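You operate a simulated robot arm through the tools that you are given. There is no shell and no other tool.

Carry out the task below with a simulated robot arm. There is one attempt and no reset: what you move stays moved.

JOB
Clamp the plugged core, draw its plug out, then open the clamp.
Fine: the plug goes on the strip table; the core stays standing on the bed of the core clamp.
Where things are to end (x, y in the base frame): blue core plug within 6 cm of [92, -33].

The check looks at the end state, three seconds after you hand in, the way a careful person would. Anything else that was tipped, shoved, dropped, spilled or broken makes it a failure.

ROBOT AND FRAMES
A 6-joint arm with a two-finger gripper, fixed in place. Base frame: the origin is at the foot of the arm, x ahead of it, y to its left, z up. Lengths are in cm, angles in rad, forces in N, time in s.
Its first joint turns from -2.897 to 2.897 rad. Payload 2.45 kg.
Tool frame: the origin (TCP) lies between the finger pads and is the grasp point; the fingertips stand 2 cm ahead of it; z points along the fingers, y is the line along which they close. The gripper opens to 14 cm. The gripper's body begins 16.8 cm behind the TCP.
Orientation is told as [roll, pitch, yaw] about the base's x, y, z axes, in that order, counted from this pose: with the fingers straight down and closing along the base's y, the tool's x points along the base's -x, its y along +y and its z along -z.

CONTROLS
- The arm moves only by the tool jog_arm. Its argument "moves" is one flat list of numbers, 7 for each row, row after row: the shift along the tool's x, y, z in units of 30 mm (1.0 is 30 mm), then the turn, a rotation vector about the tool's x, y, z in units of 6 degrees (1.0 is 6 degrees), then the gripper command, from -1 (fully open) to 1 (shut), values between in proportion. In form: [dx, dy, dz, ax, ay, az, claw, dx, dy, dz, ax, ay, az, claw, ...]. A call has 1 to 20 rows; each row shifts and turns the commanded pose from where the row before left it, along the tool's axes as they then stand. A call with a number of a shift or a turn outside -1 to 1 is refused whole. Rows are played at 5 a second. More than 5 cm and 0.15 rad between two rows, or a gripper value outside its range, and nothing of the call is played. Where a pose cannot be reached the arm comes as near as it can. A force on the tool above 90 N (or 10 N above the force at the start of the call, whichever is more), or a blocked arm, ends the call early, and 0.2 s more pass. The fingers move at their own pace (about 4.5 cm/s each) and stop on an object; they squeeze with about 41 N. The grip force told is the motor's: it shows also when the fingers shut on nothing. Time passes only in rows, and 0.2 s behind the last, so rows that do not move let the fingers close. It gives the time, the measured TCP pose, the force on the tool (base axes), the opening and the grip force at its end, in the units of the frame above (readings bear some noise), with the torque about the TCP (base axes, N m) and any sound that the robot's microphone picked up.
- Cameras (640 x 400 px; columns grow to the right, rows downward): "scene" is fixed at [4.98, 49.89, 142.64]; the picture's right is [-0.04, -1.00, 0.00], its down [-0.45, 0.02, -0.89] and it looks along [0.89, -0.04, -0.45] (base axes); focal length 253 px, centre (320, 200). "wrist" rides on the gripper at [7.8, 1.1, -20.9] in the tool frame; the picture's right is [-0.14, 0.99, 0.00], its down [-0.92, -0.13, -0.37] and it looks along [-0.36, -0.05, 0.93] (tool axes); focal length 280 px, centre (320, 200). There is no depth. A picture from a camera that has moved, and an enlarged one, comes with that camera's place and axes in the base frame and with its lens.
- snapshot(camera): a new picture of that camera. No time passes.
- enlarge(camera, box): a new picture of the part [left, top, right, bottom] of that camera's present view, enlarged. No time passes.
- job_done(): hands the job in; it is judged then, once.

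Places have to be worked out from the pictures, the camera data and where the tool is seen. Open the gripper and draw the arm clear of the work before you hand the job in, unless the task says otherwise.

The tools are called after "Call:" by a JSON object that holds its "op" and its "data". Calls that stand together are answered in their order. jog_arm: Moves the arm, as the interface text tells. Its arguments: {"type":"object","properties":{"moves":{"type":"array"}},"required":["moves"]} The other tools are called the same way: snapshot (camera) takes a picture; enlarge (camera, box) takes an enlarged picture of a part of a camera's view; job_done () hands the job in.

At the start:

```text
time: 0.0
eef_pos: [68.55, -6.52, 113.58]
ee_rot: [-0.001, 0.0, -0.003]
contact_force: [0.2, 0.1, -0.5]
wrist_torque: [0.0, -0.01, 0.01]
width: 14.0
grasp_force: 0.1
```

scene: 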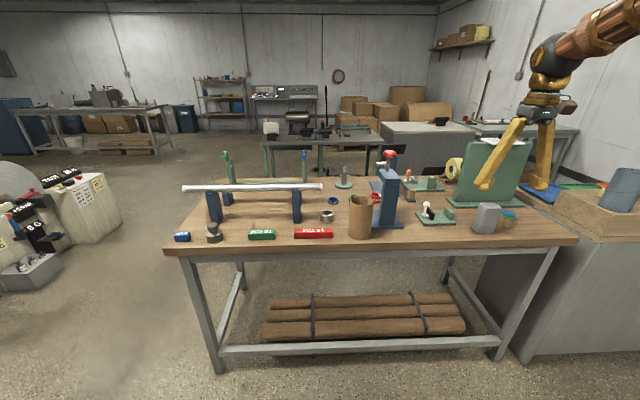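
wrist: 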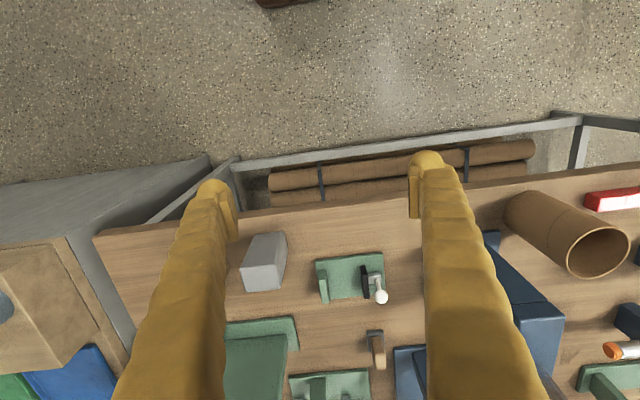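

The scene shows a crowded table; I need close looks to find the core clamp, plugged core, and the strip table. I enlarge several parts.

Call:
{"op": "enlarge", "data": {"camera": "scene", "box": [320, 140, 480, 240]}}

Call:
{"op": "enlarge", "data": {"camera": "scene", "box": [160, 140, 340, 252]}}

Call:
{"op": "enlarge", "data": {"camera": "scene", "box": [440, 130, 640, 255]}}

Call:
{"op": "enlarge", "data": {"camera": "wrist", "box": [220, 220, 460, 400]}}

```text
4.00 times, centred on (400, 190) of scene
camera zoom: at [4.98, 49.89, 142.64], right [-0.04, -1.0, 0.0], down [-0.45, 0.02, -0.89], along [0.89, -0.04, -0.45], focal length 1014 px, centre (0, 240)
```

zoom: 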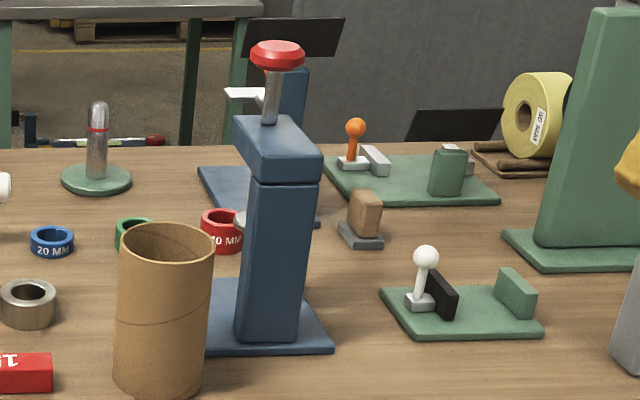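

```text
3.56 times, centred on (250, 196) of scene
camera zoom: at [4.98, 49.89, 142.64], right [-0.04, -1.0, 0.0], down [-0.45, 0.02, -0.89], along [0.89, -0.04, -0.45], focal length 901 px, centre (569, 214)
```

zoom: 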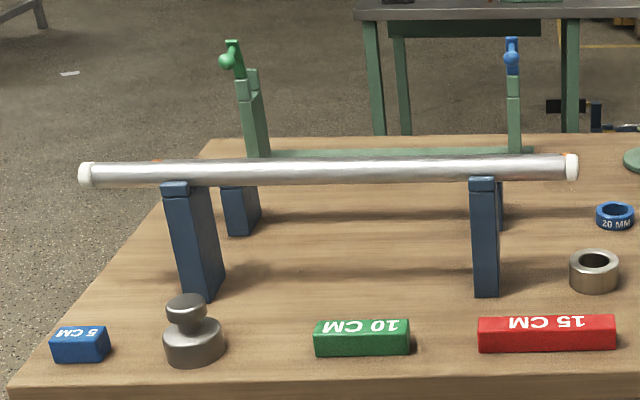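

```text
3.20 times, centred on (540, 192) of scene
camera zoom: at [4.98, 49.89, 142.64], right [-0.04, -1.0, 0.0], down [-0.45, 0.02, -0.89], along [0.89, -0.04, -0.45], focal length 811 px, centre (-384, 224)
```

zoom: 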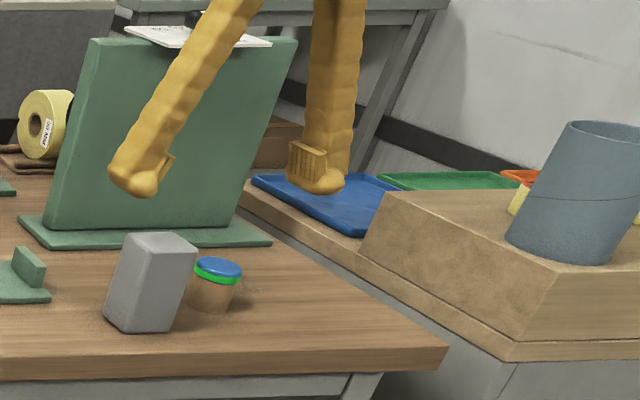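

```text
2.22 times, centred on (340, 310) of wrist
camera zoom: at [60.71, -5.37, 134.48], right [0.14, 0.99, 0.0], down [0.92, -0.13, 0.37], along [0.36, -0.05, -0.93], focal length 623 px, centre (276, -44)
```

zoom: 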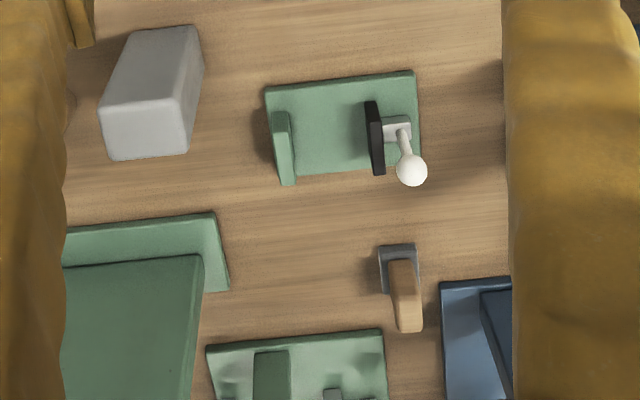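

A small brown cylinder with a blue/green top near the grey block could be the plugged core, and there are two toggle devices on green bases. I move the wrist camera over that side for a second view.

Call:
{"op": "jog_arm", "data": {"moves": [0.6, -1, 0, 0, 0, 0, -1, 0.6, -1, 0, 0, 0, 0, -1, 0.6, -1, 0, 0, 0, 0, -1, 0.6, -1, 0, 0, 0, 0, -1, 0.6, -1, 0, 0, 0, 0, -1, 0.6, -1, 0, 0, 0, 0, -1, 0, 0, 0, 0, 0, 0, -1]}}

Call:
{"op": "snapshot", "data": {"camera": "wrist"}}

Call:
{"op": "snapshot", "data": {"camera": "scene"}}

```text
time: 1.6
eef_pos: [57.89, -24.42, 113.61]
ee_rot: [0.0, -0.001, -0.002]
contact_force: [-0.9, 0.2, -0.8]
wrist_torque: [0.01, 0.02, -0.03]
width: 14.0
grasp_force: 0.0
```

```text
taken
camera wrist: at [49.99, -23.3, 134.53], right [0.14, 0.99, 0.0], down [0.92, -0.13, 0.37], along [0.37, -0.05, -0.93], focal length 280 px, centre (320, 200)
```

wrist: 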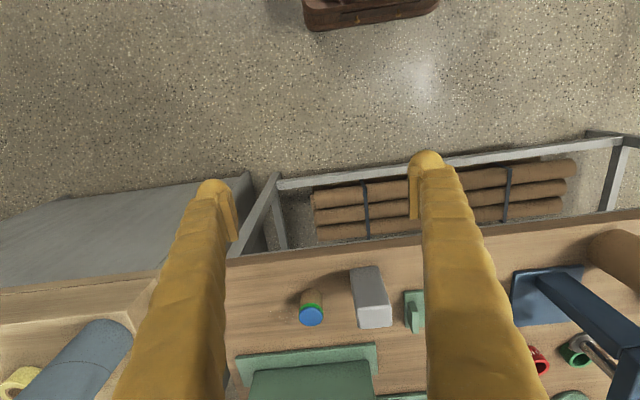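

```text
taken
```

scene: 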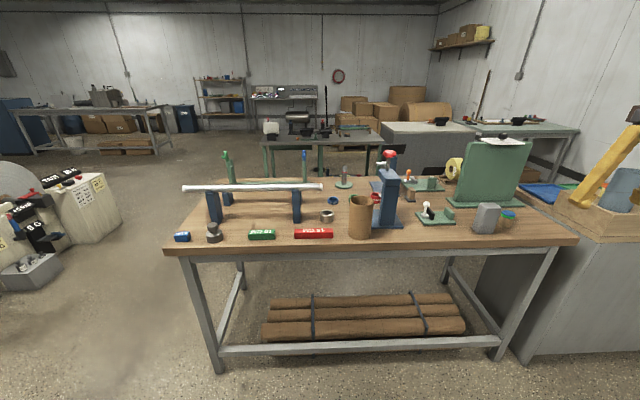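

The blue-topped core triangulates to about (90.6, -30.5, top ~92). I enlarge to understand the core and the clamp(s).

Call:
{"op": "enlarge", "data": {"camera": "wrist", "box": [230, 240, 430, 365]}}

Call:
{"op": "enlarge", "data": {"camera": "scene", "box": [400, 160, 528, 240]}}

Call:
{"op": "enlarge", "data": {"camera": "scene", "box": [396, 164, 460, 204]}}

Call:
{"op": "enlarge", "data": {"camera": "scene", "box": [408, 192, 464, 227]}}

Call:
{"op": "enlarge", "data": {"camera": "scene", "box": [468, 200, 524, 235]}}

Call:
{"op": "enlarge", "data": {"camera": "scene", "box": [528, 150, 640, 240]}}

```text
3.20 times, centred on (330, 302) of wrist
camera zoom: at [49.99, -23.3, 134.53], right [0.14, 0.99, 0.0], down [0.92, -0.13, 0.37], along [0.37, -0.05, -0.93], focal length 897 px, centre (288, -128)
```

zoom: 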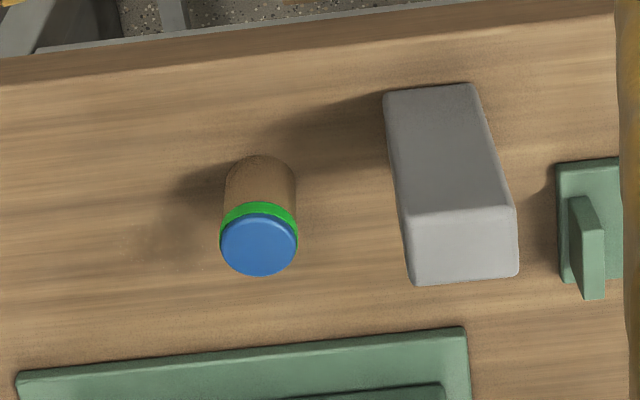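

```text
5.00 times, centred on (464, 200) of scene
camera zoom: at [4.98, 49.89, 142.64], right [-0.04, -1.0, 0.0], down [-0.45, 0.02, -0.89], along [0.89, -0.04, -0.45], focal length 1267 px, centre (-400, 200)
```

zoom: 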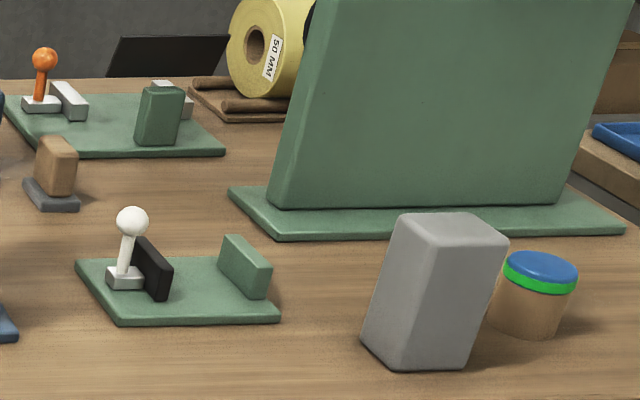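

```text
10.00 times, centred on (428, 184) of scene
camera zoom: at [4.98, 49.89, 142.64], right [-0.04, -1.0, 0.0], down [-0.45, 0.02, -0.89], along [0.89, -0.04, -0.45], focal length 2534 px, centre (-760, 360)
```

zoom: 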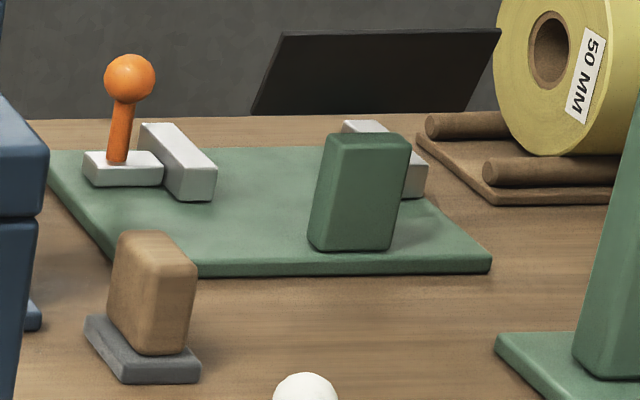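

```text
11.43 times, centred on (436, 210) of scene
camera zoom: at [4.98, 49.89, 142.64], right [-0.04, -1.0, 0.0], down [-0.45, 0.02, -0.89], along [0.89, -0.04, -0.45], focal length 2896 px, centre (-1006, 91)
```

zoom: 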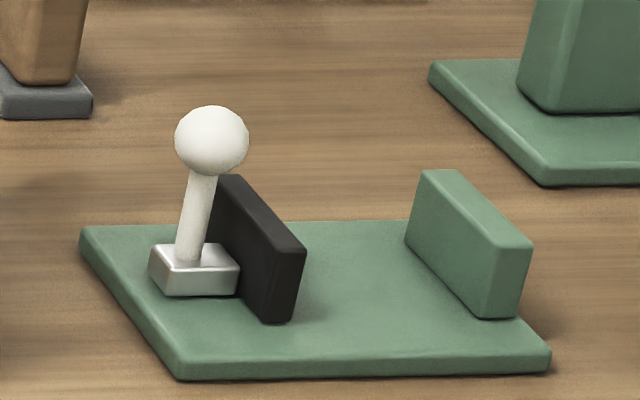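

```text
11.43 times, centred on (496, 218) of scene
camera zoom: at [4.98, 49.89, 142.64], right [-0.04, -1.0, 0.0], down [-0.45, 0.02, -0.89], along [0.89, -0.04, -0.45], focal length 2896 px, centre (-1691, 0)
```

zoom: 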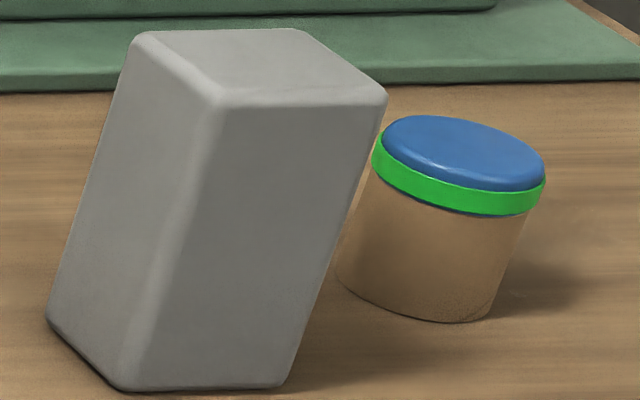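

```text
4.44 times, centred on (584, 195) of scene
camera zoom: at [4.98, 49.89, 142.64], right [-0.04, -1.0, 0.0], down [-0.45, 0.02, -0.89], along [0.89, -0.04, -0.45], focal length 1126 px, centre (-853, 222)
```

zoom: 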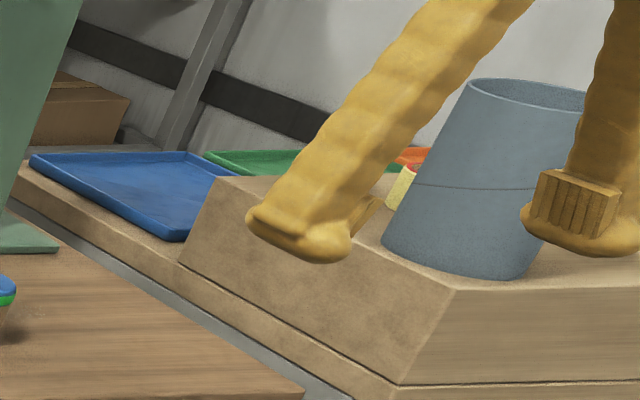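

The reachable clamp is the near green bed with black sliding jaw, white-knob lever and fixed green jaw. I go above it for a close wrist view to measure geometry.

Call:
{"op": "jog_arm", "data": {"moves": [-0.8, 0.8, 0, 0, 0, 0, -1, -0.8, 0.8, 0, 0, 0, 0, -1, -0.8, 0.8, 0, 0, 0, 0, -1, -0.8, 0.8, 0, 0, 0, 0, -1, -0.8, 0.8, 0, 0, 0, 0, -1, -0.8, 0.8, 0, 0, 0, 0, -1, -0.8, 0.8, 0, 0, 0, 0, -1, -0.8, 0.8, 0, 0, 0, 0, -1, -0.8, 0.7, 0, 0, 0, 0, -1, 0, 0, 0, 0, 0, 0, -1]}}

Call:
{"op": "snapshot", "data": {"camera": "wrist"}}

Call:
{"op": "snapshot", "data": {"camera": "scene"}}

```text
time: 3.8
eef_pos: [79.37, -3.04, 113.61]
ee_rot: [0.0, 0.0, -0.001]
contact_force: [0.3, 0.6, 0.2]
wrist_torque: [0.01, 0.0, 0.01]
width: 14.0
grasp_force: 0.0
```

```text
taken
camera wrist: at [71.55, -1.97, 134.6], right [0.14, 0.99, 0.0], down [0.92, -0.13, 0.37], along [0.36, -0.05, -0.93], focal length 280 px, centre (320, 200)
```

wrist: 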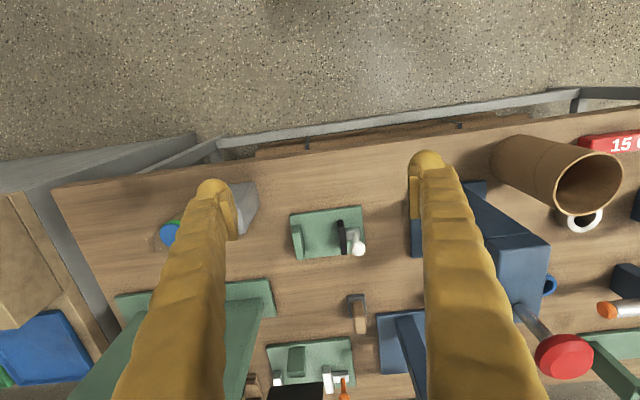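

```text
taken
```

scene: 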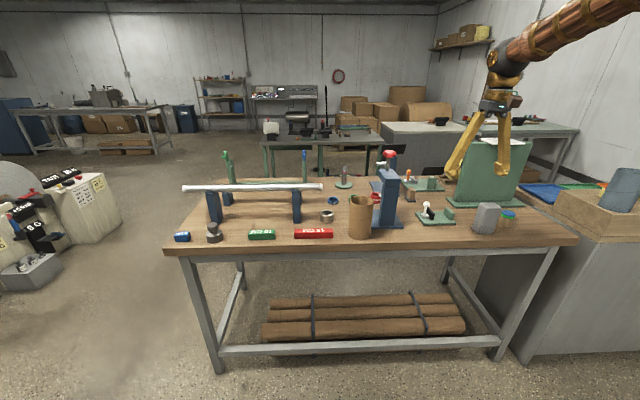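

Clamp is clear in the wrist view; I zoom in on it for measurement.

Call:
{"op": "enlarge", "data": {"camera": "wrist", "box": [272, 190, 392, 265]}}

Call:
{"op": "enlarge", "data": {"camera": "wrist", "box": [140, 170, 284, 260]}}

```text
5.33 times, centred on (332, 228) of wrist
camera zoom: at [71.55, -1.97, 134.6], right [0.14, 0.99, 0.0], down [0.92, -0.13, 0.37], along [0.36, -0.05, -0.93], focal length 1495 px, centre (256, 53)
```

zoom: 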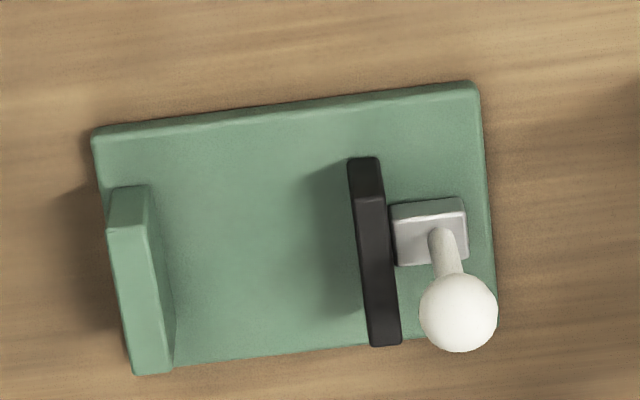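

```text
4.44 times, centred on (212, 215) of wrist
camera zoom: at [71.55, -1.97, 134.6], right [0.14, 0.99, 0.0], down [0.92, -0.13, 0.37], along [0.36, -0.05, -0.93], focal length 1246 px, centre (800, 133)
```

zoom: 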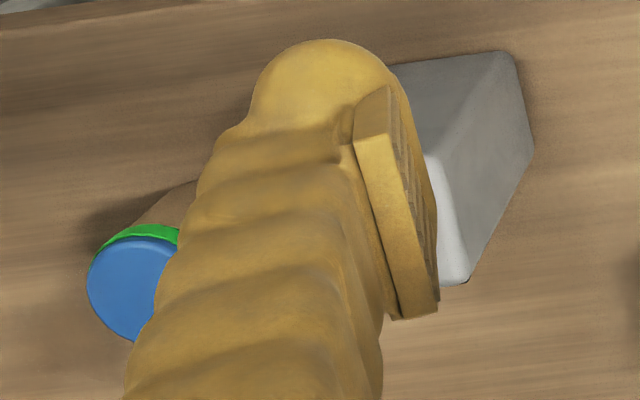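

Measured: bed x 93–103.5, y −10.8..2.8; fixed jaw inner face y≈−9.1, black jaw inner face y≈−1.9 (top z≈89.6), knob at (97.9, 0.9, 92.8). The gap is ~7.2 cm, so the core must be held with fingers closing along x; I yaw the tool 90° up here.

Call:
{"op": "jog_arm", "data": {"moves": [0, 0, 0, 0, 0, 1, -1, 0, 0, 0, 0, 0, 1, -1, 0, 0, 0, 0, 0, 1, -1, 0, 0, 0, 0, 0, 1, -1, 0, 0, 0, 0, 0, 1, -1, 0, 0, 0, 0, 0, 1, -1, 0, 0, 0, 0, 0, 1, -1, 0, 0, 0, 0, 0, 1, -1, 0, 0, 0, 0, 0, 1, -1, 0, 0, 0, 0, 0, 1, -1, 0, 0, 0, 0, 0, 1, -1, 0, 0, 0, 0, 0, 1, -1, 0, 0, 0, 0, 0, 1, -1, 0, 0, 0, 0, 0, 1, -1, 0, 0, 0, 0, 0, 1, -1, 0, 0, 0, 0, 0, 0, -1]}}

Call:
{"op": "snapshot", "data": {"camera": "wrist"}}

```text
time: 7.2
eef_pos: [79.45, -3.22, 113.57]
ee_rot: [0.001, 0.0, -1.573]
contact_force: [-0.6, -0.1, 0.1]
wrist_torque: [0.0, 0.03, -0.02]
width: 14.04
grasp_force: 0.0
```

```text
taken
camera wrist: at [80.43, 4.68, 134.45], right [0.99, -0.14, 0.0], down [-0.13, -0.92, 0.37], along [-0.05, -0.37, -0.93], focal length 280 px, centre (320, 200)
```

wrist: 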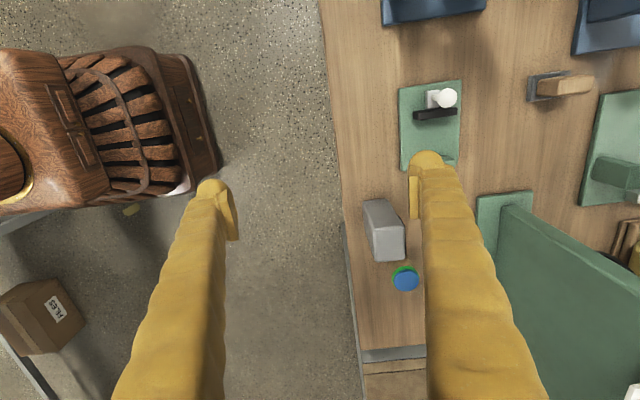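

Rotation worked (tool x is now base +y, tool y base +x). I move over the core at about (91.2, -31), staying high.

Call:
{"op": "jog_arm", "data": {"moves": [-0.93, 0.39, 0, 0, 0, 0, -1, -0.93, 0.39, 0, 0, 0, 0, -1, -0.93, 0.39, 0, 0, 0, 0, -1, -0.93, 0.39, 0, 0, 0, 0, -1, -0.93, 0.39, 0, 0, 0, 0, -1, -0.93, 0.39, 0, 0, 0, 0, -1, -0.93, 0.39, 0, 0, 0, 0, -1, -0.93, 0.39, 0, 0, 0, 0, -1, -0.93, 0.39, 0, 0, 0, 0, -1, -0.93, 0.39, 0, 0, 0, 0, -1, 0, 0, 0, 0, 0, 0, -1]}}

Call:
{"op": "snapshot", "data": {"camera": "wrist"}}

Call:
{"op": "snapshot", "data": {"camera": "scene"}}

```text
time: 9.6
eef_pos: [90.99, -31.12, 113.73]
ee_rot: [0.0, -0.001, -1.57]
contact_force: [0.1, -0.2, -0.5]
wrist_torque: [0.0, -0.03, -0.02]
width: 13.99
grasp_force: 0.1
```

```text
taken
camera wrist: at [92.12, -23.38, 134.69], right [0.99, -0.14, 0.0], down [-0.13, -0.92, 0.37], along [-0.05, -0.37, -0.93], focal length 280 px, centre (320, 200)
```

wrist: 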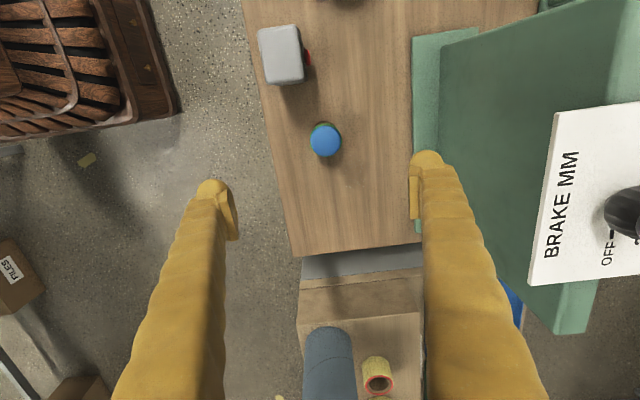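

```text
taken
```

scene: 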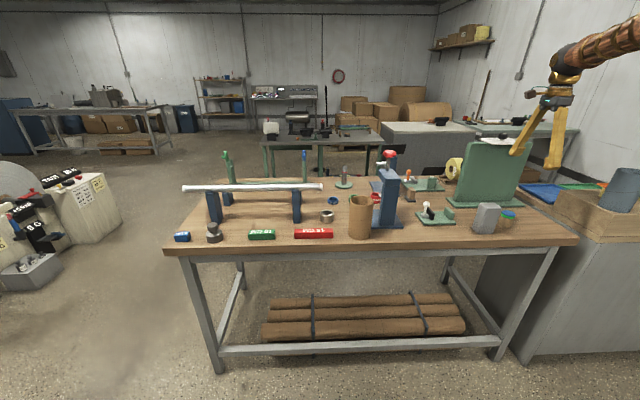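

Something red peeks out beside the grey block; I zoom on it and the core.

Call:
{"op": "enlarge", "data": {"camera": "wrist", "box": [250, 10, 394, 100]}}

Call:
{"op": "enlarge", "data": {"camera": "wrist", "box": [270, 100, 382, 170]}}

```text
4.44 times, centred on (322, 55) of wrist
camera zoom: at [92.12, -23.38, 134.69], right [0.99, -0.14, 0.0], down [-0.13, -0.92, 0.37], along [-0.05, -0.37, -0.93], focal length 1246 px, centre (311, 844)
```

zoom: 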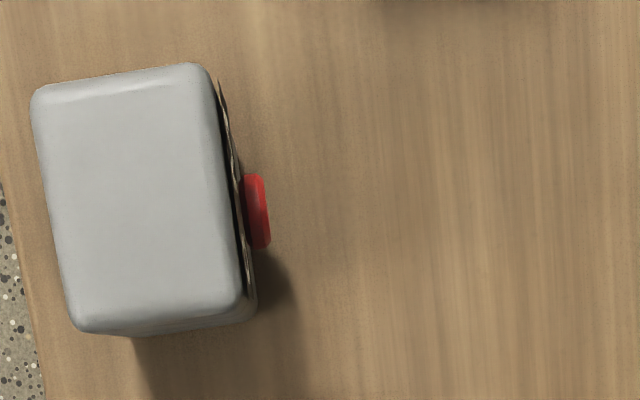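

```text
5.71 times, centred on (326, 135) of wrist
camera zoom: at [92.12, -23.38, 134.69], right [0.99, -0.14, 0.0], down [-0.13, -0.92, 0.37], along [-0.05, -0.37, -0.93], focal length 1602 px, centre (286, 571)
```

zoom: 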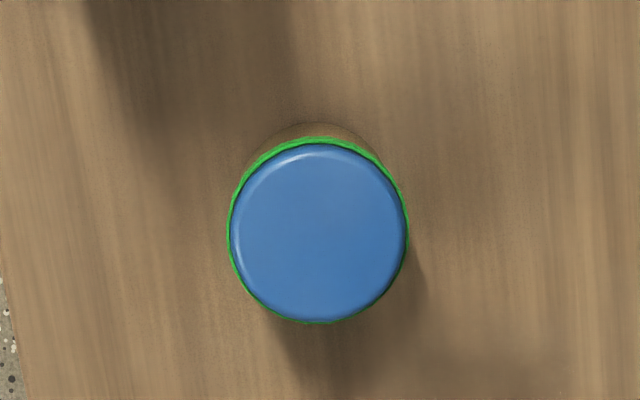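

Core centre ≈ (91.9, −30.9), cap Ø≈4.8, core Ø≈4.4, table z≈85, cap bottom z≈89.6. I centre over it, narrow the opening to ~9 cm, and descend partway to verify.

Call:
{"op": "jog_arm", "data": {"moves": [0.07, 0.3, 0, 0, 0, 0, -0.29, 0, 0, 0.8, 0, 0, 0, -0.29, 0, 0, 0.8, 0, 0, 0, -0.29, 0, 0, 0.8, 0, 0, 0, -0.29, 0, 0, 0.8, 0, 0, 0, -0.29, 0, 0, 0.8, 0, 0, 0, -0.29, 0, 0, 0.8, 0, 0, 0, -0.29, 0, 0, 0.4, 0, 0, 0, -0.29, 0, 0, 0, 0, 0, 0, -0.29]}}

Call:
{"op": "snapshot", "data": {"camera": "wrist"}}

Call:
{"op": "enlarge", "data": {"camera": "scene", "box": [448, 150, 576, 230]}}

```text
time: 11.6
eef_pos: [92.11, -30.94, 97.88]
ee_rot: [0.0, 0.001, -1.57]
contact_force: [0.6, -1.6, -0.1]
wrist_torque: [-0.01, 0.0, 0.01]
width: 9.04
grasp_force: 0.0
```

```text
taken
camera wrist: at [93.09, -23.11, 118.78], right [0.99, -0.14, 0.0], down [-0.13, -0.92, 0.37], along [-0.05, -0.37, -0.93], focal length 280 px, centre (320, 200)
```

wrist: 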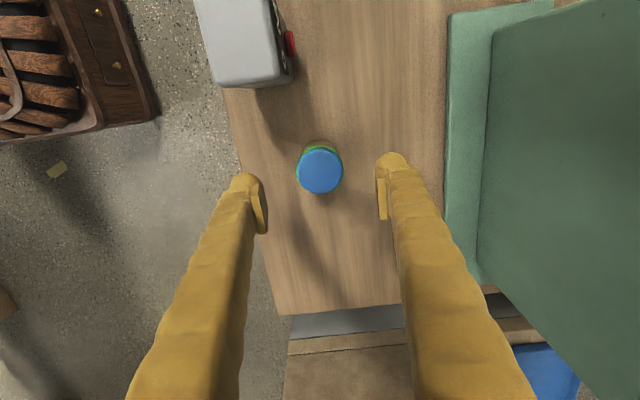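

```text
5.00 times, centred on (512, 190) of scene
camera zoom: at [4.98, 49.89, 142.64], right [-0.04, -1.0, 0.0], down [-0.45, 0.02, -0.89], along [0.89, -0.04, -0.45], focal length 1267 px, centre (-640, 250)
```

zoom: 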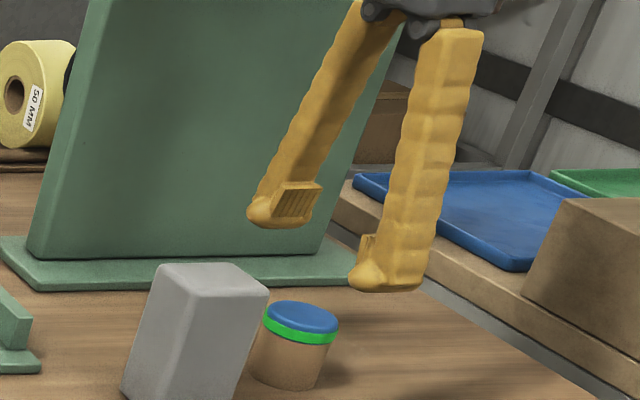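

Alignment is good (cap seen at (92.0, −30.8)). I descend so the pads sit on the core body below the cap (TCP z≈88).

Call:
{"op": "jog_arm", "data": {"moves": [0.04, -0.02, 0.8, 0, 0, 0, -0.29, 0, 0, 0.8, 0, 0, 0, -0.29, 0, 0, 0.8, 0, 0, 0, -0.29, 0, 0, 0.5, 0, 0, 0, -0.29, 0, 0, 0.4, 0, 0, 0, -0.29, 0, 0, 0, 0, 0, 0, -0.29]}}

Call:
{"op": "enlarge", "data": {"camera": "scene", "box": [464, 180, 560, 240]}}

Call:
{"op": "snapshot", "data": {"camera": "wrist"}}

```text
time: 13.0
eef_pos: [91.88, -30.73, 87.89]
ee_rot: [-0.001, 0.0, -1.57]
contact_force: [-0.5, 0.0, -0.1]
wrist_torque: [-0.03, 0.0, 0.0]
width: 9.03
grasp_force: 0.1
```

```text
6.67 times, centred on (512, 210) of scene
camera zoom: at [4.98, 49.89, 142.64], right [-0.04, -1.0, 0.0], down [-0.45, 0.02, -0.89], along [0.89, -0.04, -0.45], focal length 1689 px, centre (-960, 133)
```

zoom: 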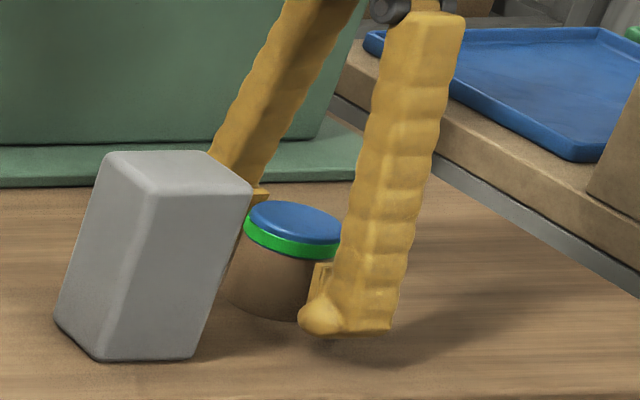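

```text
taken
camera wrist: at [92.94, -22.91, 108.9], right [0.99, -0.14, 0.0], down [-0.13, -0.92, 0.37], along [-0.05, -0.36, -0.93], focal length 280 px, centre (320, 200)
```

wrist: 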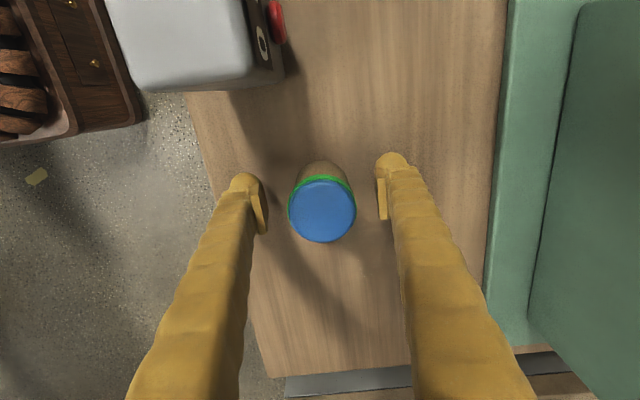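

Pads straddle the core body symmetrically below the cap. Close the gripper.

Call:
{"op": "jog_arm", "data": {"moves": [0, 0, 0, 0, 0, 0, 0.2, 0, 0, 0, 0, 0, 0, 0.4, 0, 0, 0, 0, 0, 0, 0.7, 0, 0, 0, 0, 0, 0, 1, 0, 0, 0, 0, 0, 0, 1, 0, 0, 0, 0, 0, 0, 1]}}

Call:
{"op": "enlarge", "data": {"camera": "scene", "box": [464, 180, 560, 240]}}

```text
time: 14.4
eef_pos: [91.89, -30.82, 87.99]
ee_rot: [0.001, 0.0, -1.571]
contact_force: [0.6, 0.2, 0.3]
wrist_torque: [0.01, -0.01, 0.0]
width: 4.62
grasp_force: 41.2
```

```text
6.67 times, centred on (512, 210) of scene
camera zoom: at [4.98, 49.89, 142.64], right [-0.04, -1.0, 0.0], down [-0.45, 0.02, -0.89], along [0.89, -0.04, -0.45], focal length 1689 px, centre (-960, 133)
```

zoom: 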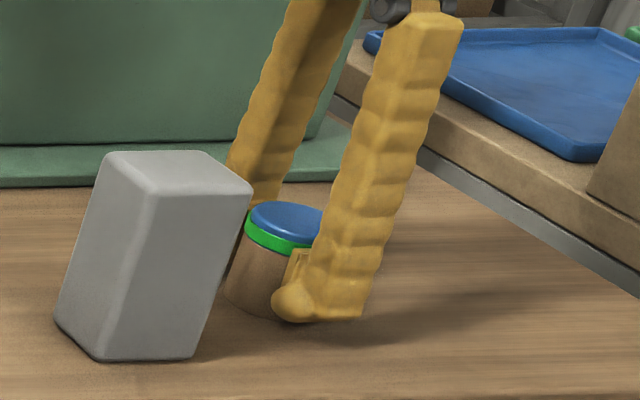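

Grip holds at 4.62 cm. I lift straight up ~15 cm and check the core comes along.

Call:
{"op": "jog_arm", "data": {"moves": [0, 0, -0.3, 0, 0, 0, 1, 0, 0, -0.6, 0, 0, 0, 1, 0, 0, -0.8, 0, 0, 0, 1, 0, 0, -0.9, 0, 0, 0, 1, 0, 0, -0.9, 0, 0, 0, 1, 0, 0, -0.9, 0, 0, 0, 1, 0, 0, -0.6, 0, 0, 0, 1, 0, 0, 0, 0, 0, 0, 1]}}

Call:
{"op": "snapshot", "data": {"camera": "wrist"}}

Call:
{"op": "enlarge", "data": {"camera": "scene", "box": [448, 140, 576, 220]}}

```text
time: 16.2
eef_pos: [91.95, -30.68, 103.22]
ee_rot: [0.0, 0.0, -1.57]
contact_force: [0.0, 0.6, -1.2]
wrist_torque: [-0.01, 0.0, -0.02]
width: 4.14
grasp_force: 41.2
```

```text
taken
camera wrist: at [92.96, -22.89, 124.12], right [0.99, -0.14, 0.0], down [-0.13, -0.92, 0.37], along [-0.05, -0.37, -0.93], focal length 280 px, centre (320, 200)
```

wrist: 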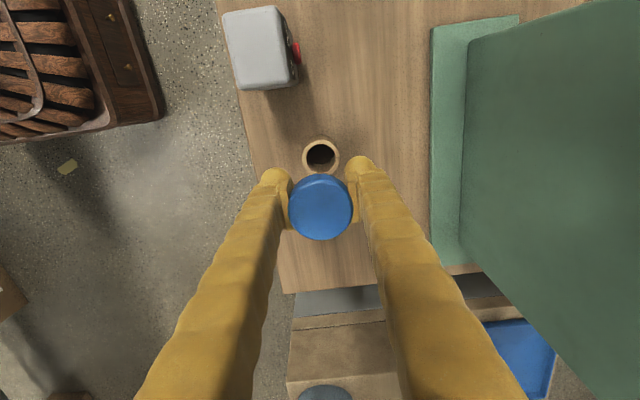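

```text
5.00 times, centred on (512, 180) of scene
camera zoom: at [4.98, 49.89, 142.64], right [-0.04, -1.0, 0.0], down [-0.45, 0.02, -0.89], along [0.89, -0.04, -0.45], focal length 1267 px, centre (-640, 300)
```

zoom: 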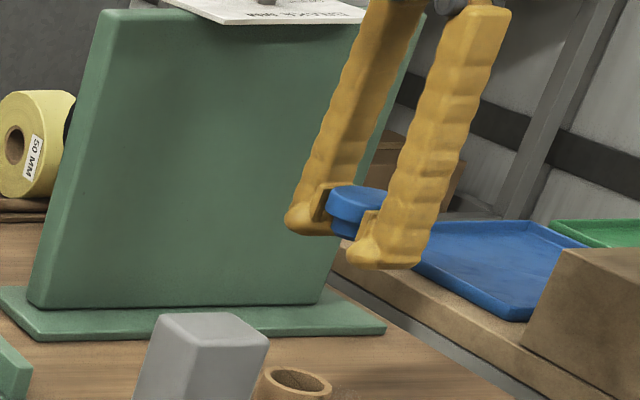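

The plug came out in the gripper and the core stayed on the table — the pads evidently caught the cap. I look closely at the plug and the core before deciding.

Call:
{"op": "enlarge", "data": {"camera": "wrist", "box": [256, 120, 384, 250]}}

Call:
{"op": "enlarge", "data": {"camera": "scene", "box": [496, 170, 544, 200]}}

Call:
{"op": "enlarge", "data": {"camera": "scene", "box": [480, 200, 544, 240]}}

```text
3.08 times, centred on (320, 185) of wrist
camera zoom: at [92.96, -22.89, 124.12], right [0.99, -0.14, 0.0], down [-0.13, -0.92, 0.37], along [-0.05, -0.37, -0.93], focal length 863 px, centre (320, 246)
```

zoom: 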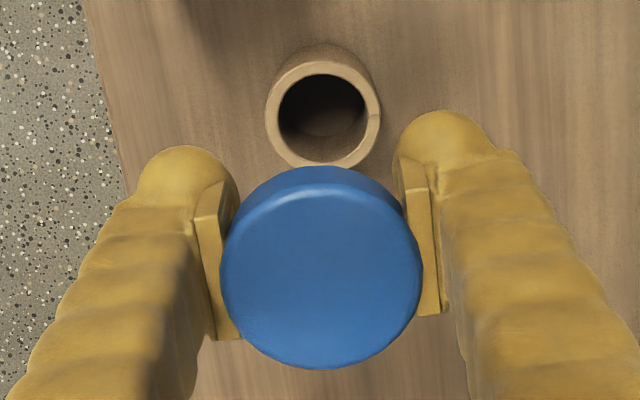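

```text
13.33 times, centred on (520, 185) of scene
camera zoom: at [4.98, 49.89, 142.64], right [-0.04, -1.0, 0.0], down [-0.45, 0.02, -0.89], along [0.89, -0.04, -0.45], focal length 3378 px, centre (-2347, 400)
```

zoom: 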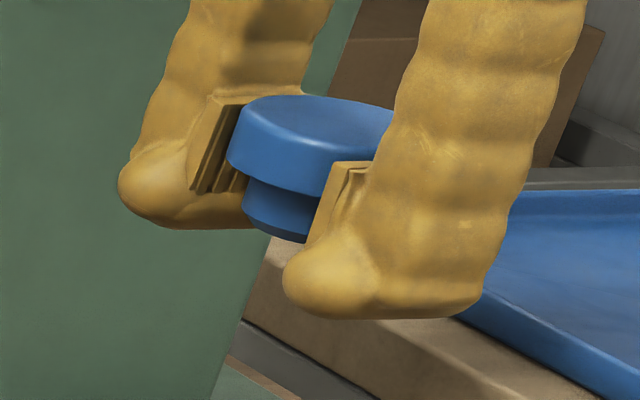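

```text
10.00 times, centred on (512, 220) of scene
camera zoom: at [4.98, 49.89, 142.64], right [-0.04, -1.0, 0.0], down [-0.45, 0.02, -0.89], along [0.89, -0.04, -0.45], focal length 2534 px, centre (-1600, 0)
```

zoom: 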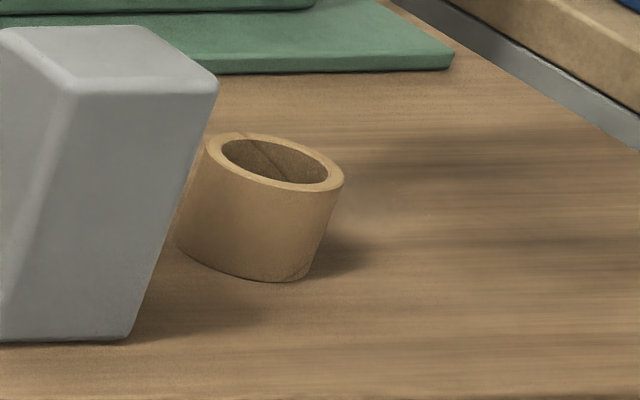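

The pads slid up the core body and pushed the cap out; the plug is now held by its stem with the cap above the pads, the core still standing unmoved at (91.9, −30.9). Its stem ends above the fingertips, so I set it down with a minimal release at a free temporary spot (88, −39.5), then I'll redo it properly; first translate and descend part way.

Call:
{"op": "jog_arm", "data": {"moves": [-0.75, -0.33, 0, 0, 0, 0, 1, -0.75, -0.33, 0, 0, 0, 0, 1, -0.75, -0.33, 0, 0, 0, 0, 1, -0.69, -0.33, 0, 0, 0, 0, 1, 0, 0, 0.9, 0, 0, 0, 1, 0, 0, 0.9, 0, 0, 0, 1, 0, 0, 0.9, 0, 0, 0, 1, 0, 0, 0.9, 0, 0, 0, 1, 0, 0, 0.8, 0, 0, 0, 1, 0, 0, 0.4, 0, 0, 0, 1, 0, 0, 0.2, 0, 0, 0, 1, 0, 0, 0, 0, 0, 0, 1]}}

Call:
{"op": "snapshot", "data": {"camera": "wrist"}}

Call:
{"op": "enlarge", "data": {"camera": "scene", "box": [496, 185, 576, 235]}}

```text
time: 18.8
eef_pos: [87.9, -39.74, 88.05]
ee_rot: [0.0, 0.001, -1.571]
contact_force: [0.2, 0.3, 0.6]
wrist_torque: [0.03, 0.0, 0.01]
width: 4.12
grasp_force: 40.8
```

```text
taken
camera wrist: at [88.99, -31.88, 108.98], right [0.99, -0.14, 0.0], down [-0.13, -0.92, 0.37], along [-0.05, -0.37, -0.93], focal length 280 px, centre (320, 200)
```

wrist: 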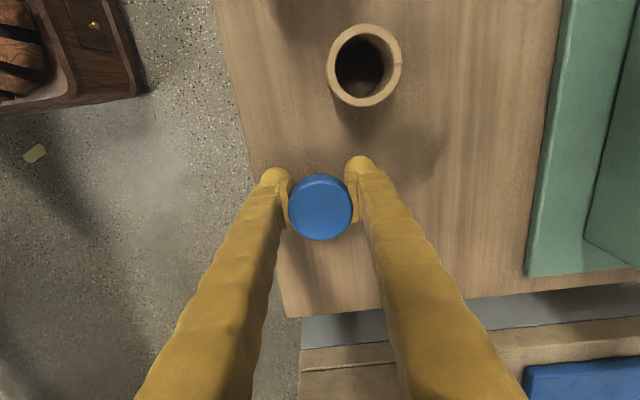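

```text
8.00 times, centred on (536, 210) of scene
camera zoom: at [4.98, 49.89, 142.64], right [-0.04, -1.0, 0.0], down [-0.45, 0.02, -0.89], along [0.89, -0.04, -0.45], focal length 2027 px, centre (-1408, 120)
```

zoom: 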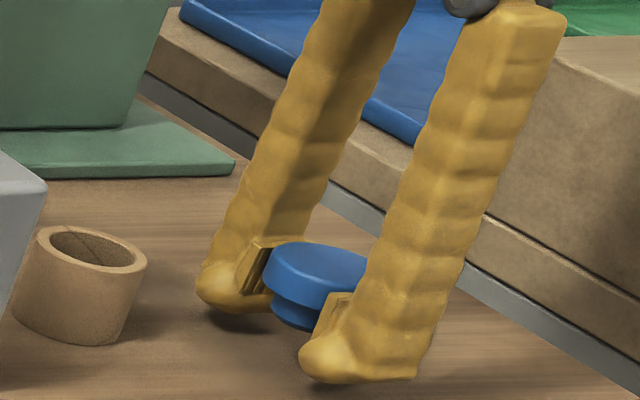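

Still ~1 cm of finger clearance by my estimate. I inch downward in small steps until the fingertips are about to touch.

Call:
{"op": "jog_arm", "data": {"moves": [0, 0, 0.1, 0, 0, 0, 1, 0, 0, 0.1, 0, 0, 0, 1, 0, 0, 0, 0, 0, 0, 1]}}

Call:
{"op": "jog_arm", "data": {"moves": [0, 0, 0.1, 0, 0, 0, 1, 0, 0, 0, 0, 0, 0, 1]}}

Call:
{"op": "enlarge", "data": {"camera": "scene", "box": [516, 205, 564, 235]}}

```text
time: 19.6
eef_pos: [87.94, -39.54, 87.52]
ee_rot: [0.0, 0.0, -1.57]
contact_force: [0.3, 0.3, -0.6]
wrist_torque: [-0.01, 0.02, 0.03]
width: 4.12
grasp_force: 41.1
```

```text
time: 20.2
eef_pos: [88.01, -39.57, 87.23]
ee_rot: [0.0, 0.0, -1.57]
contact_force: [0.1, 0.1, 0.5]
wrist_torque: [-0.02, -0.01, -0.01]
width: 4.13
grasp_force: 41.1
```

```text
13.33 times, centred on (540, 220) of scene
camera zoom: at [4.98, 49.89, 142.64], right [-0.04, -1.0, 0.0], down [-0.45, 0.02, -0.89], along [0.89, -0.04, -0.45], focal length 3378 px, centre (-2613, -67)
```

zoom: 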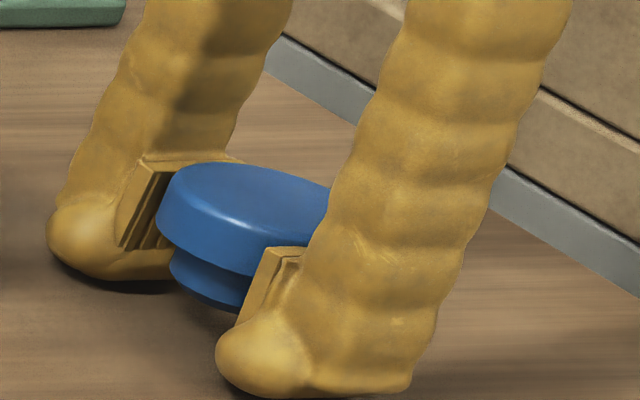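

No contact yet at TCP 87.23; continue down very gently to feel the table.

Call:
{"op": "jog_arm", "data": {"moves": [0, 0, 0.06, 0, 0, 0, 1, 0, 0, 0, 0, 0, 0, 1]}}

Call:
{"op": "jog_arm", "data": {"moves": [0, 0, 0.04, 0, 0, 0, 1, 0, 0, 0, 0, 0, 0, 1]}}

Call:
{"op": "enlarge", "data": {"camera": "scene", "box": [516, 205, 564, 235]}}

```text
time: 20.8
eef_pos: [87.95, -39.51, 86.92]
ee_rot: [0.0, 0.0, -1.571]
contact_force: [1.3, -0.9, 0.3]
wrist_torque: [-0.02, -0.02, -0.03]
width: 4.12
grasp_force: 41.1
```

```text
time: 21.4
eef_pos: [87.96, -39.54, 86.97]
ee_rot: [0.0, -0.002, -1.571]
contact_force: [-5.8, 3.2, 17.7]
wrist_torque: [0.05, 0.19, -0.04]
width: 4.13
grasp_force: 41.2
```

```text
13.33 times, centred on (540, 220) of scene
camera zoom: at [4.98, 49.89, 142.64], right [-0.04, -1.0, 0.0], down [-0.45, 0.02, -0.89], along [0.89, -0.04, -0.45], focal length 3378 px, centre (-2613, -67)
```

zoom: 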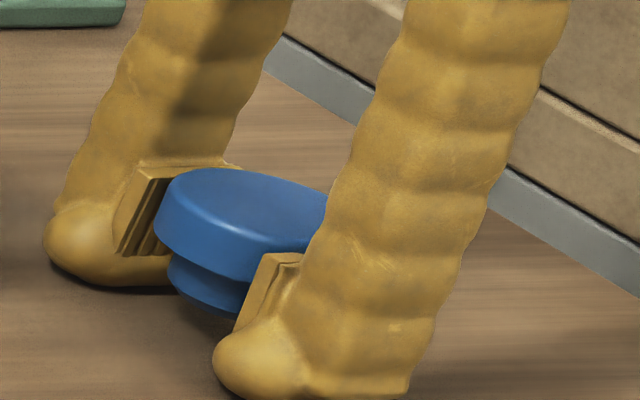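

Fingertips touch the table (table z≈85.0). I back off half a millimetre-ish and release the plug, opening to ~7 cm.

Call:
{"op": "jog_arm", "data": {"moves": [0, 0, -0.03, 0, 0, 0, 1, 0, 0, 0, 0, 0, 0, 0, 0, 0, 0, 0, 0, 0, 0, 0, 0, 0, 0, 0, 0, 0, 0, 0, 0, 0, 0, 0, 0]}}

Call:
{"op": "snapshot", "data": {"camera": "wrist"}}

Call:
{"op": "enlarge", "data": {"camera": "scene", "box": [508, 200, 572, 240]}}

```text
time: 22.6
eef_pos: [87.94, -39.54, 86.79]
ee_rot: [-0.001, 0.0, -1.571]
contact_force: [-0.2, 0.0, 1.1]
wrist_torque: [0.0, 0.01, 0.01]
width: 6.98
grasp_force: 0.0
```

```text
taken
camera wrist: at [88.97, -31.8, 107.82], right [0.99, -0.14, 0.0], down [-0.13, -0.92, 0.37], along [-0.05, -0.36, -0.93], focal length 280 px, centre (320, 200)
```

wrist: 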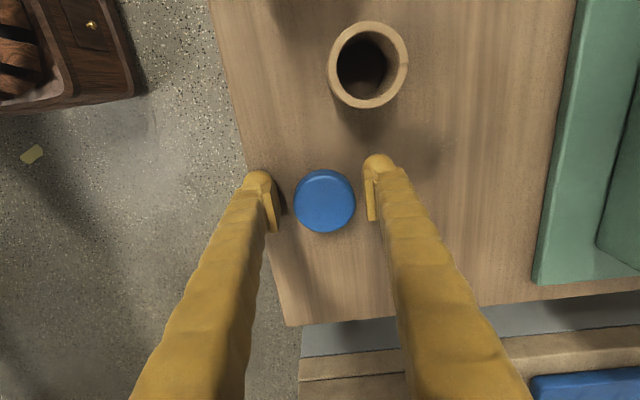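

```text
10.00 times, centred on (540, 220) of scene
camera zoom: at [4.98, 49.89, 142.64], right [-0.04, -1.0, 0.0], down [-0.45, 0.02, -0.89], along [0.89, -0.04, -0.45], focal length 2534 px, centre (-1880, 0)
```

zoom: 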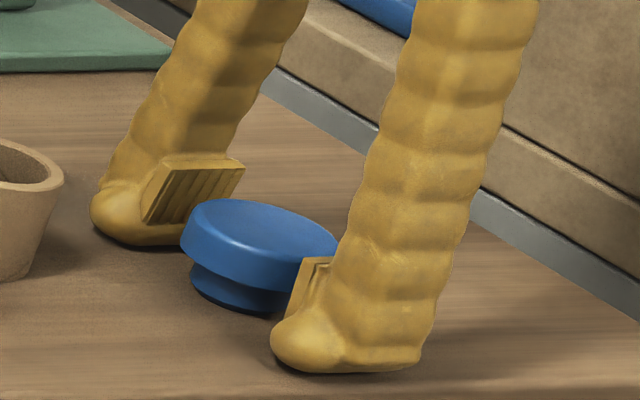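

The plug stands upright at (88.2, −39.5), top z≈88.1 (height ≈3.1). Now I lift and go over the empty core at (91.9, −30.8).

Call:
{"op": "jog_arm", "data": {"moves": [0, 0, -0.5, 0, 0, 0, 0, 0, 0, -0.8, 0, 0, 0, -0.3, 0, 0, -0.9, 0, 0, 0, -0.3, 0, 0, -0.9, 0, 0, 0, -0.3, 0, 0, -0.6, 0, 0, 0, -0.3, 0.73, 0.33, 0, 0, 0, 0, -0.3, 0.73, 0.33, 0, 0, 0, 0, -0.3, 0.73, 0.33, 0, 0, 0, 0, -0.3, 0.73, 0.33, 0, 0, 0, 0, -0.3, 0, 0, 0, 0, 0, 0, -0.3]}}

Call:
{"op": "snapshot", "data": {"camera": "wrist"}}

Call:
{"op": "enlarge", "data": {"camera": "wrist", "box": [256, 120, 384, 200]}}

Call:
{"op": "enlarge", "data": {"camera": "scene", "box": [488, 200, 568, 250]}}

```text
time: 24.8
eef_pos: [91.94, -30.68, 98.16]
ee_rot: [0.0, 0.0, -1.57]
contact_force: [0.1, 0.0, 0.4]
wrist_torque: [0.02, -0.02, 0.01]
width: 9.1
grasp_force: 0.0
```

```text
taken
camera wrist: at [93.07, -22.89, 119.04], right [0.99, -0.14, 0.0], down [-0.13, -0.92, 0.37], along [-0.05, -0.36, -0.93], focal length 280 px, centre (320, 200)
```

wrist: 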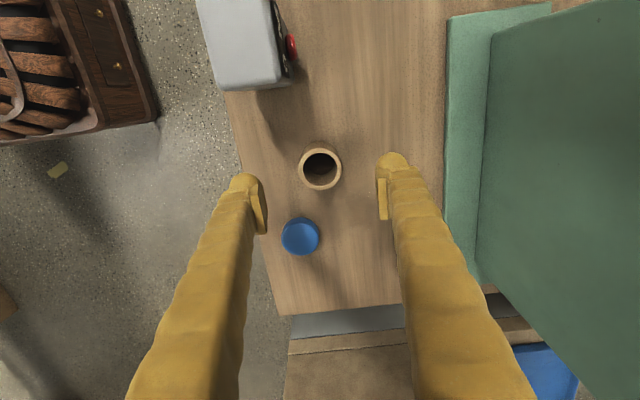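

```text
5.00 times, centred on (320, 160) of wrist
camera zoom: at [93.07, -22.89, 119.04], right [0.99, -0.14, 0.0], down [-0.13, -0.92, 0.37], along [-0.05, -0.36, -0.93], focal length 1402 px, centre (320, 400)
```

zoom: 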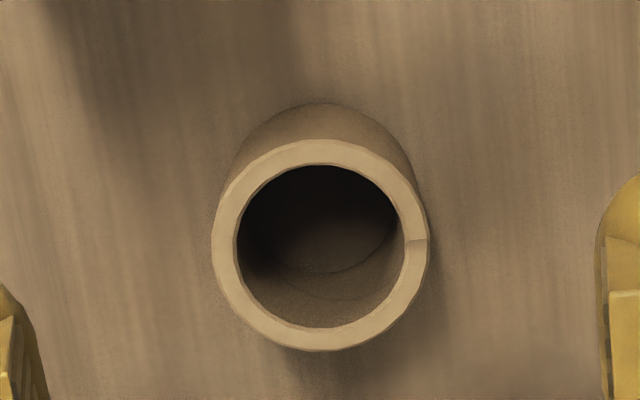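

```text
8.00 times, centred on (528, 225) of scene
camera zoom: at [4.98, 49.89, 142.64], right [-0.04, -1.0, 0.0], down [-0.45, 0.02, -0.89], along [0.89, -0.04, -0.45], focal length 2027 px, centre (-1344, 0)
```

zoom: 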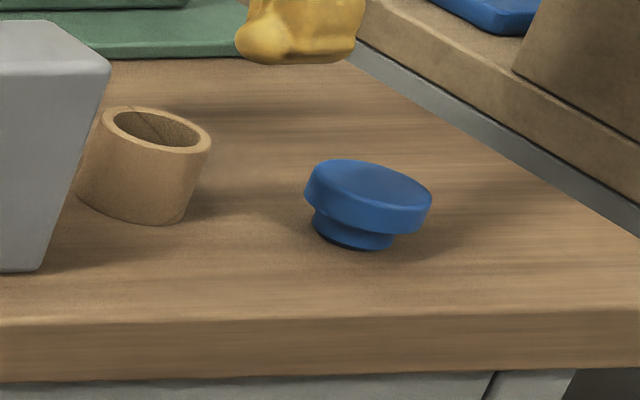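

The core stands at (91.9, −30.9), Ø4.62, rim z≈89.8. I descend around it and close, then do a small slow test lift.

Call:
{"op": "jog_arm", "data": {"moves": [-0.06, 0, 0.8, 0, 0, 0, -0.3, 0, 0, 0.8, 0, 0, 0, -0.3, 0, 0, 0.8, 0, 0, 0, -0.3, 0, 0, 0.7, 0, 0, 0, -0.3, 0, 0, 0.4, 0, 0, 0, -0.3, 0, 0, 0, 0, 0, 0, 0, 0, 0, 0, 0, 0, 0, 0.3, 0, 0, 0, 0, 0, 0, 0.6, 0, 0, 0, 0, 0, 0, 1, 0, 0, 0, 0, 0, 0, 1, 0, 0, 0, 0, 0, 0, 1, 0, 0, 0, 0, 0, 0, 1]}}

Call:
{"op": "jog_arm", "data": {"moves": [0, 0, -0.1, 0, 0, 0, 1, 0, 0, -0.1, 0, 0, 0, 1, 0, 0, -0.1, 0, 0, 0, 1, 0, 0, 0, 0, 0, 0, 1]}}

Call:
{"op": "snapshot", "data": {"camera": "wrist"}}

Call:
{"op": "enlarge", "data": {"camera": "scene", "box": [488, 190, 552, 230]}}

```text
time: 27.4
eef_pos: [91.84, -31.14, 87.63]
ee_rot: [0.001, 0.0, -1.572]
contact_force: [0.8, -0.7, -0.2]
wrist_torque: [-0.04, 0.0, 0.05]
width: 4.57
grasp_force: 41.1
```

```text
time: 28.4
eef_pos: [91.92, -31.06, 88.41]
ee_rot: [-0.001, 0.0, -1.57]
contact_force: [0.2, 0.6, -0.9]
wrist_torque: [-0.04, -0.03, 0.01]
width: 4.58
grasp_force: 41.0
```

```text
taken
camera wrist: at [92.98, -23.18, 109.28], right [0.99, -0.14, 0.0], down [-0.13, -0.92, 0.37], along [-0.05, -0.37, -0.93], focal length 280 px, centre (320, 200)
```

wrist: 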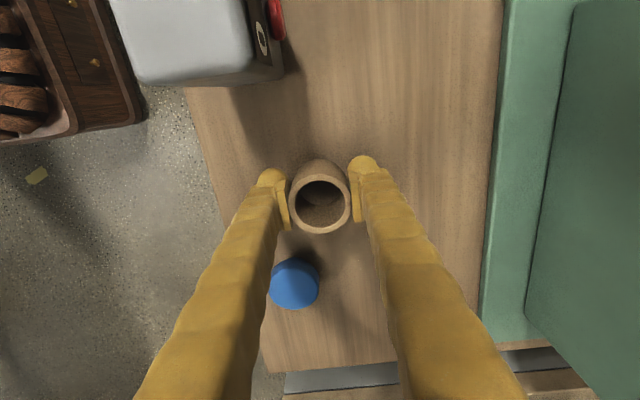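

```text
10.00 times, centred on (520, 210) of scene
camera zoom: at [4.98, 49.89, 142.64], right [-0.04, -1.0, 0.0], down [-0.45, 0.02, -0.89], along [0.89, -0.04, -0.45], focal length 2534 px, centre (-1680, 100)
```

zoom: 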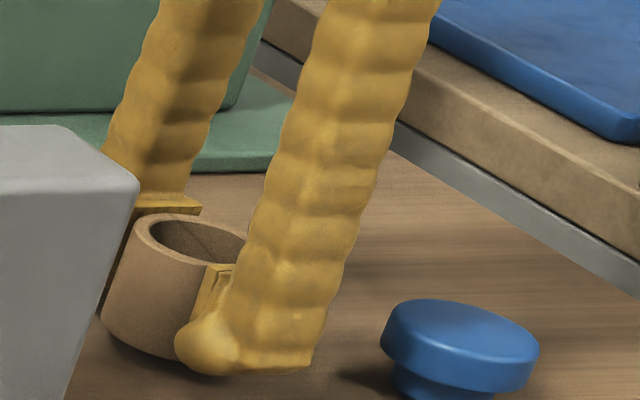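

The core's rim now sits ~2.4 cm above TCP and appears to be rising with the fingers. I lift more slowly to z≈103 and verify.

Call:
{"op": "jog_arm", "data": {"moves": [0, 0, -0.2, 0, 0, 0, 1, 0, 0, -0.3, 0, 0, 0, 1, 0, 0, -0.4, 0, 0, 0, 1, 0, 0, -0.5, 0, 0, 0, 1, 0, 0, -0.5, 0, 0, 0, 1, 0, 0, -0.5, 0, 0, 0, 1, 0, 0, -0.5, 0, 0, 0, 1, 0, 0, -0.5, 0, 0, 0, 1, 0, 0, -0.5, 0, 0, 0, 1, 0, 0, -0.5, 0, 0, 0, 1, 0, 0, -0.4, 0, 0, 0, 1, 0, 0, 0, 0, 0, 0, 1]}}

Call:
{"op": "snapshot", "data": {"camera": "wrist"}}

Call:
{"op": "enlarge", "data": {"camera": "scene", "box": [488, 160, 568, 210]}}

```text
time: 31.0
eef_pos: [92.07, -30.89, 102.8]
ee_rot: [0.0, 0.0, -1.57]
contact_force: [-0.9, 0.5, -0.9]
wrist_torque: [0.04, 0.01, -0.01]
width: 4.55
grasp_force: 41.2
```

```text
taken
camera wrist: at [93.06, -23.14, 123.76], right [0.99, -0.14, 0.0], down [-0.13, -0.92, 0.37], along [-0.05, -0.37, -0.93], focal length 280 px, centre (320, 200)
```

wrist: 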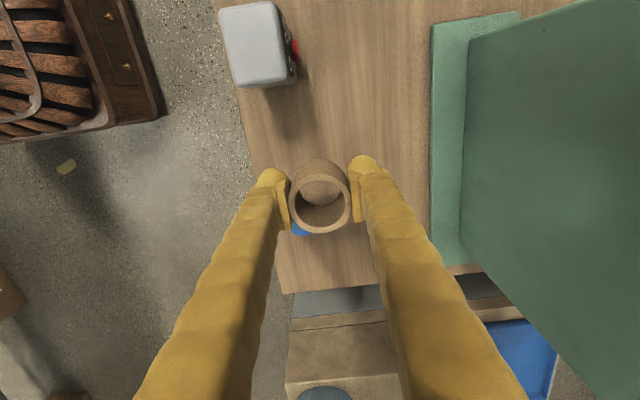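

```text
8.00 times, centred on (528, 185) of scene
camera zoom: at [4.98, 49.89, 142.64], right [-0.04, -1.0, 0.0], down [-0.45, 0.02, -0.89], along [0.89, -0.04, -0.45], focal length 2027 px, centre (-1344, 320)
```

zoom: 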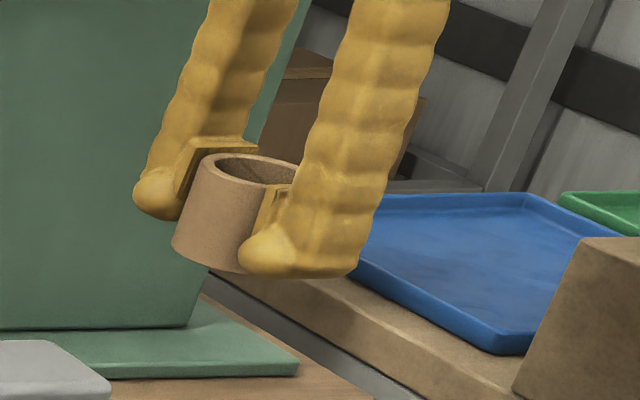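

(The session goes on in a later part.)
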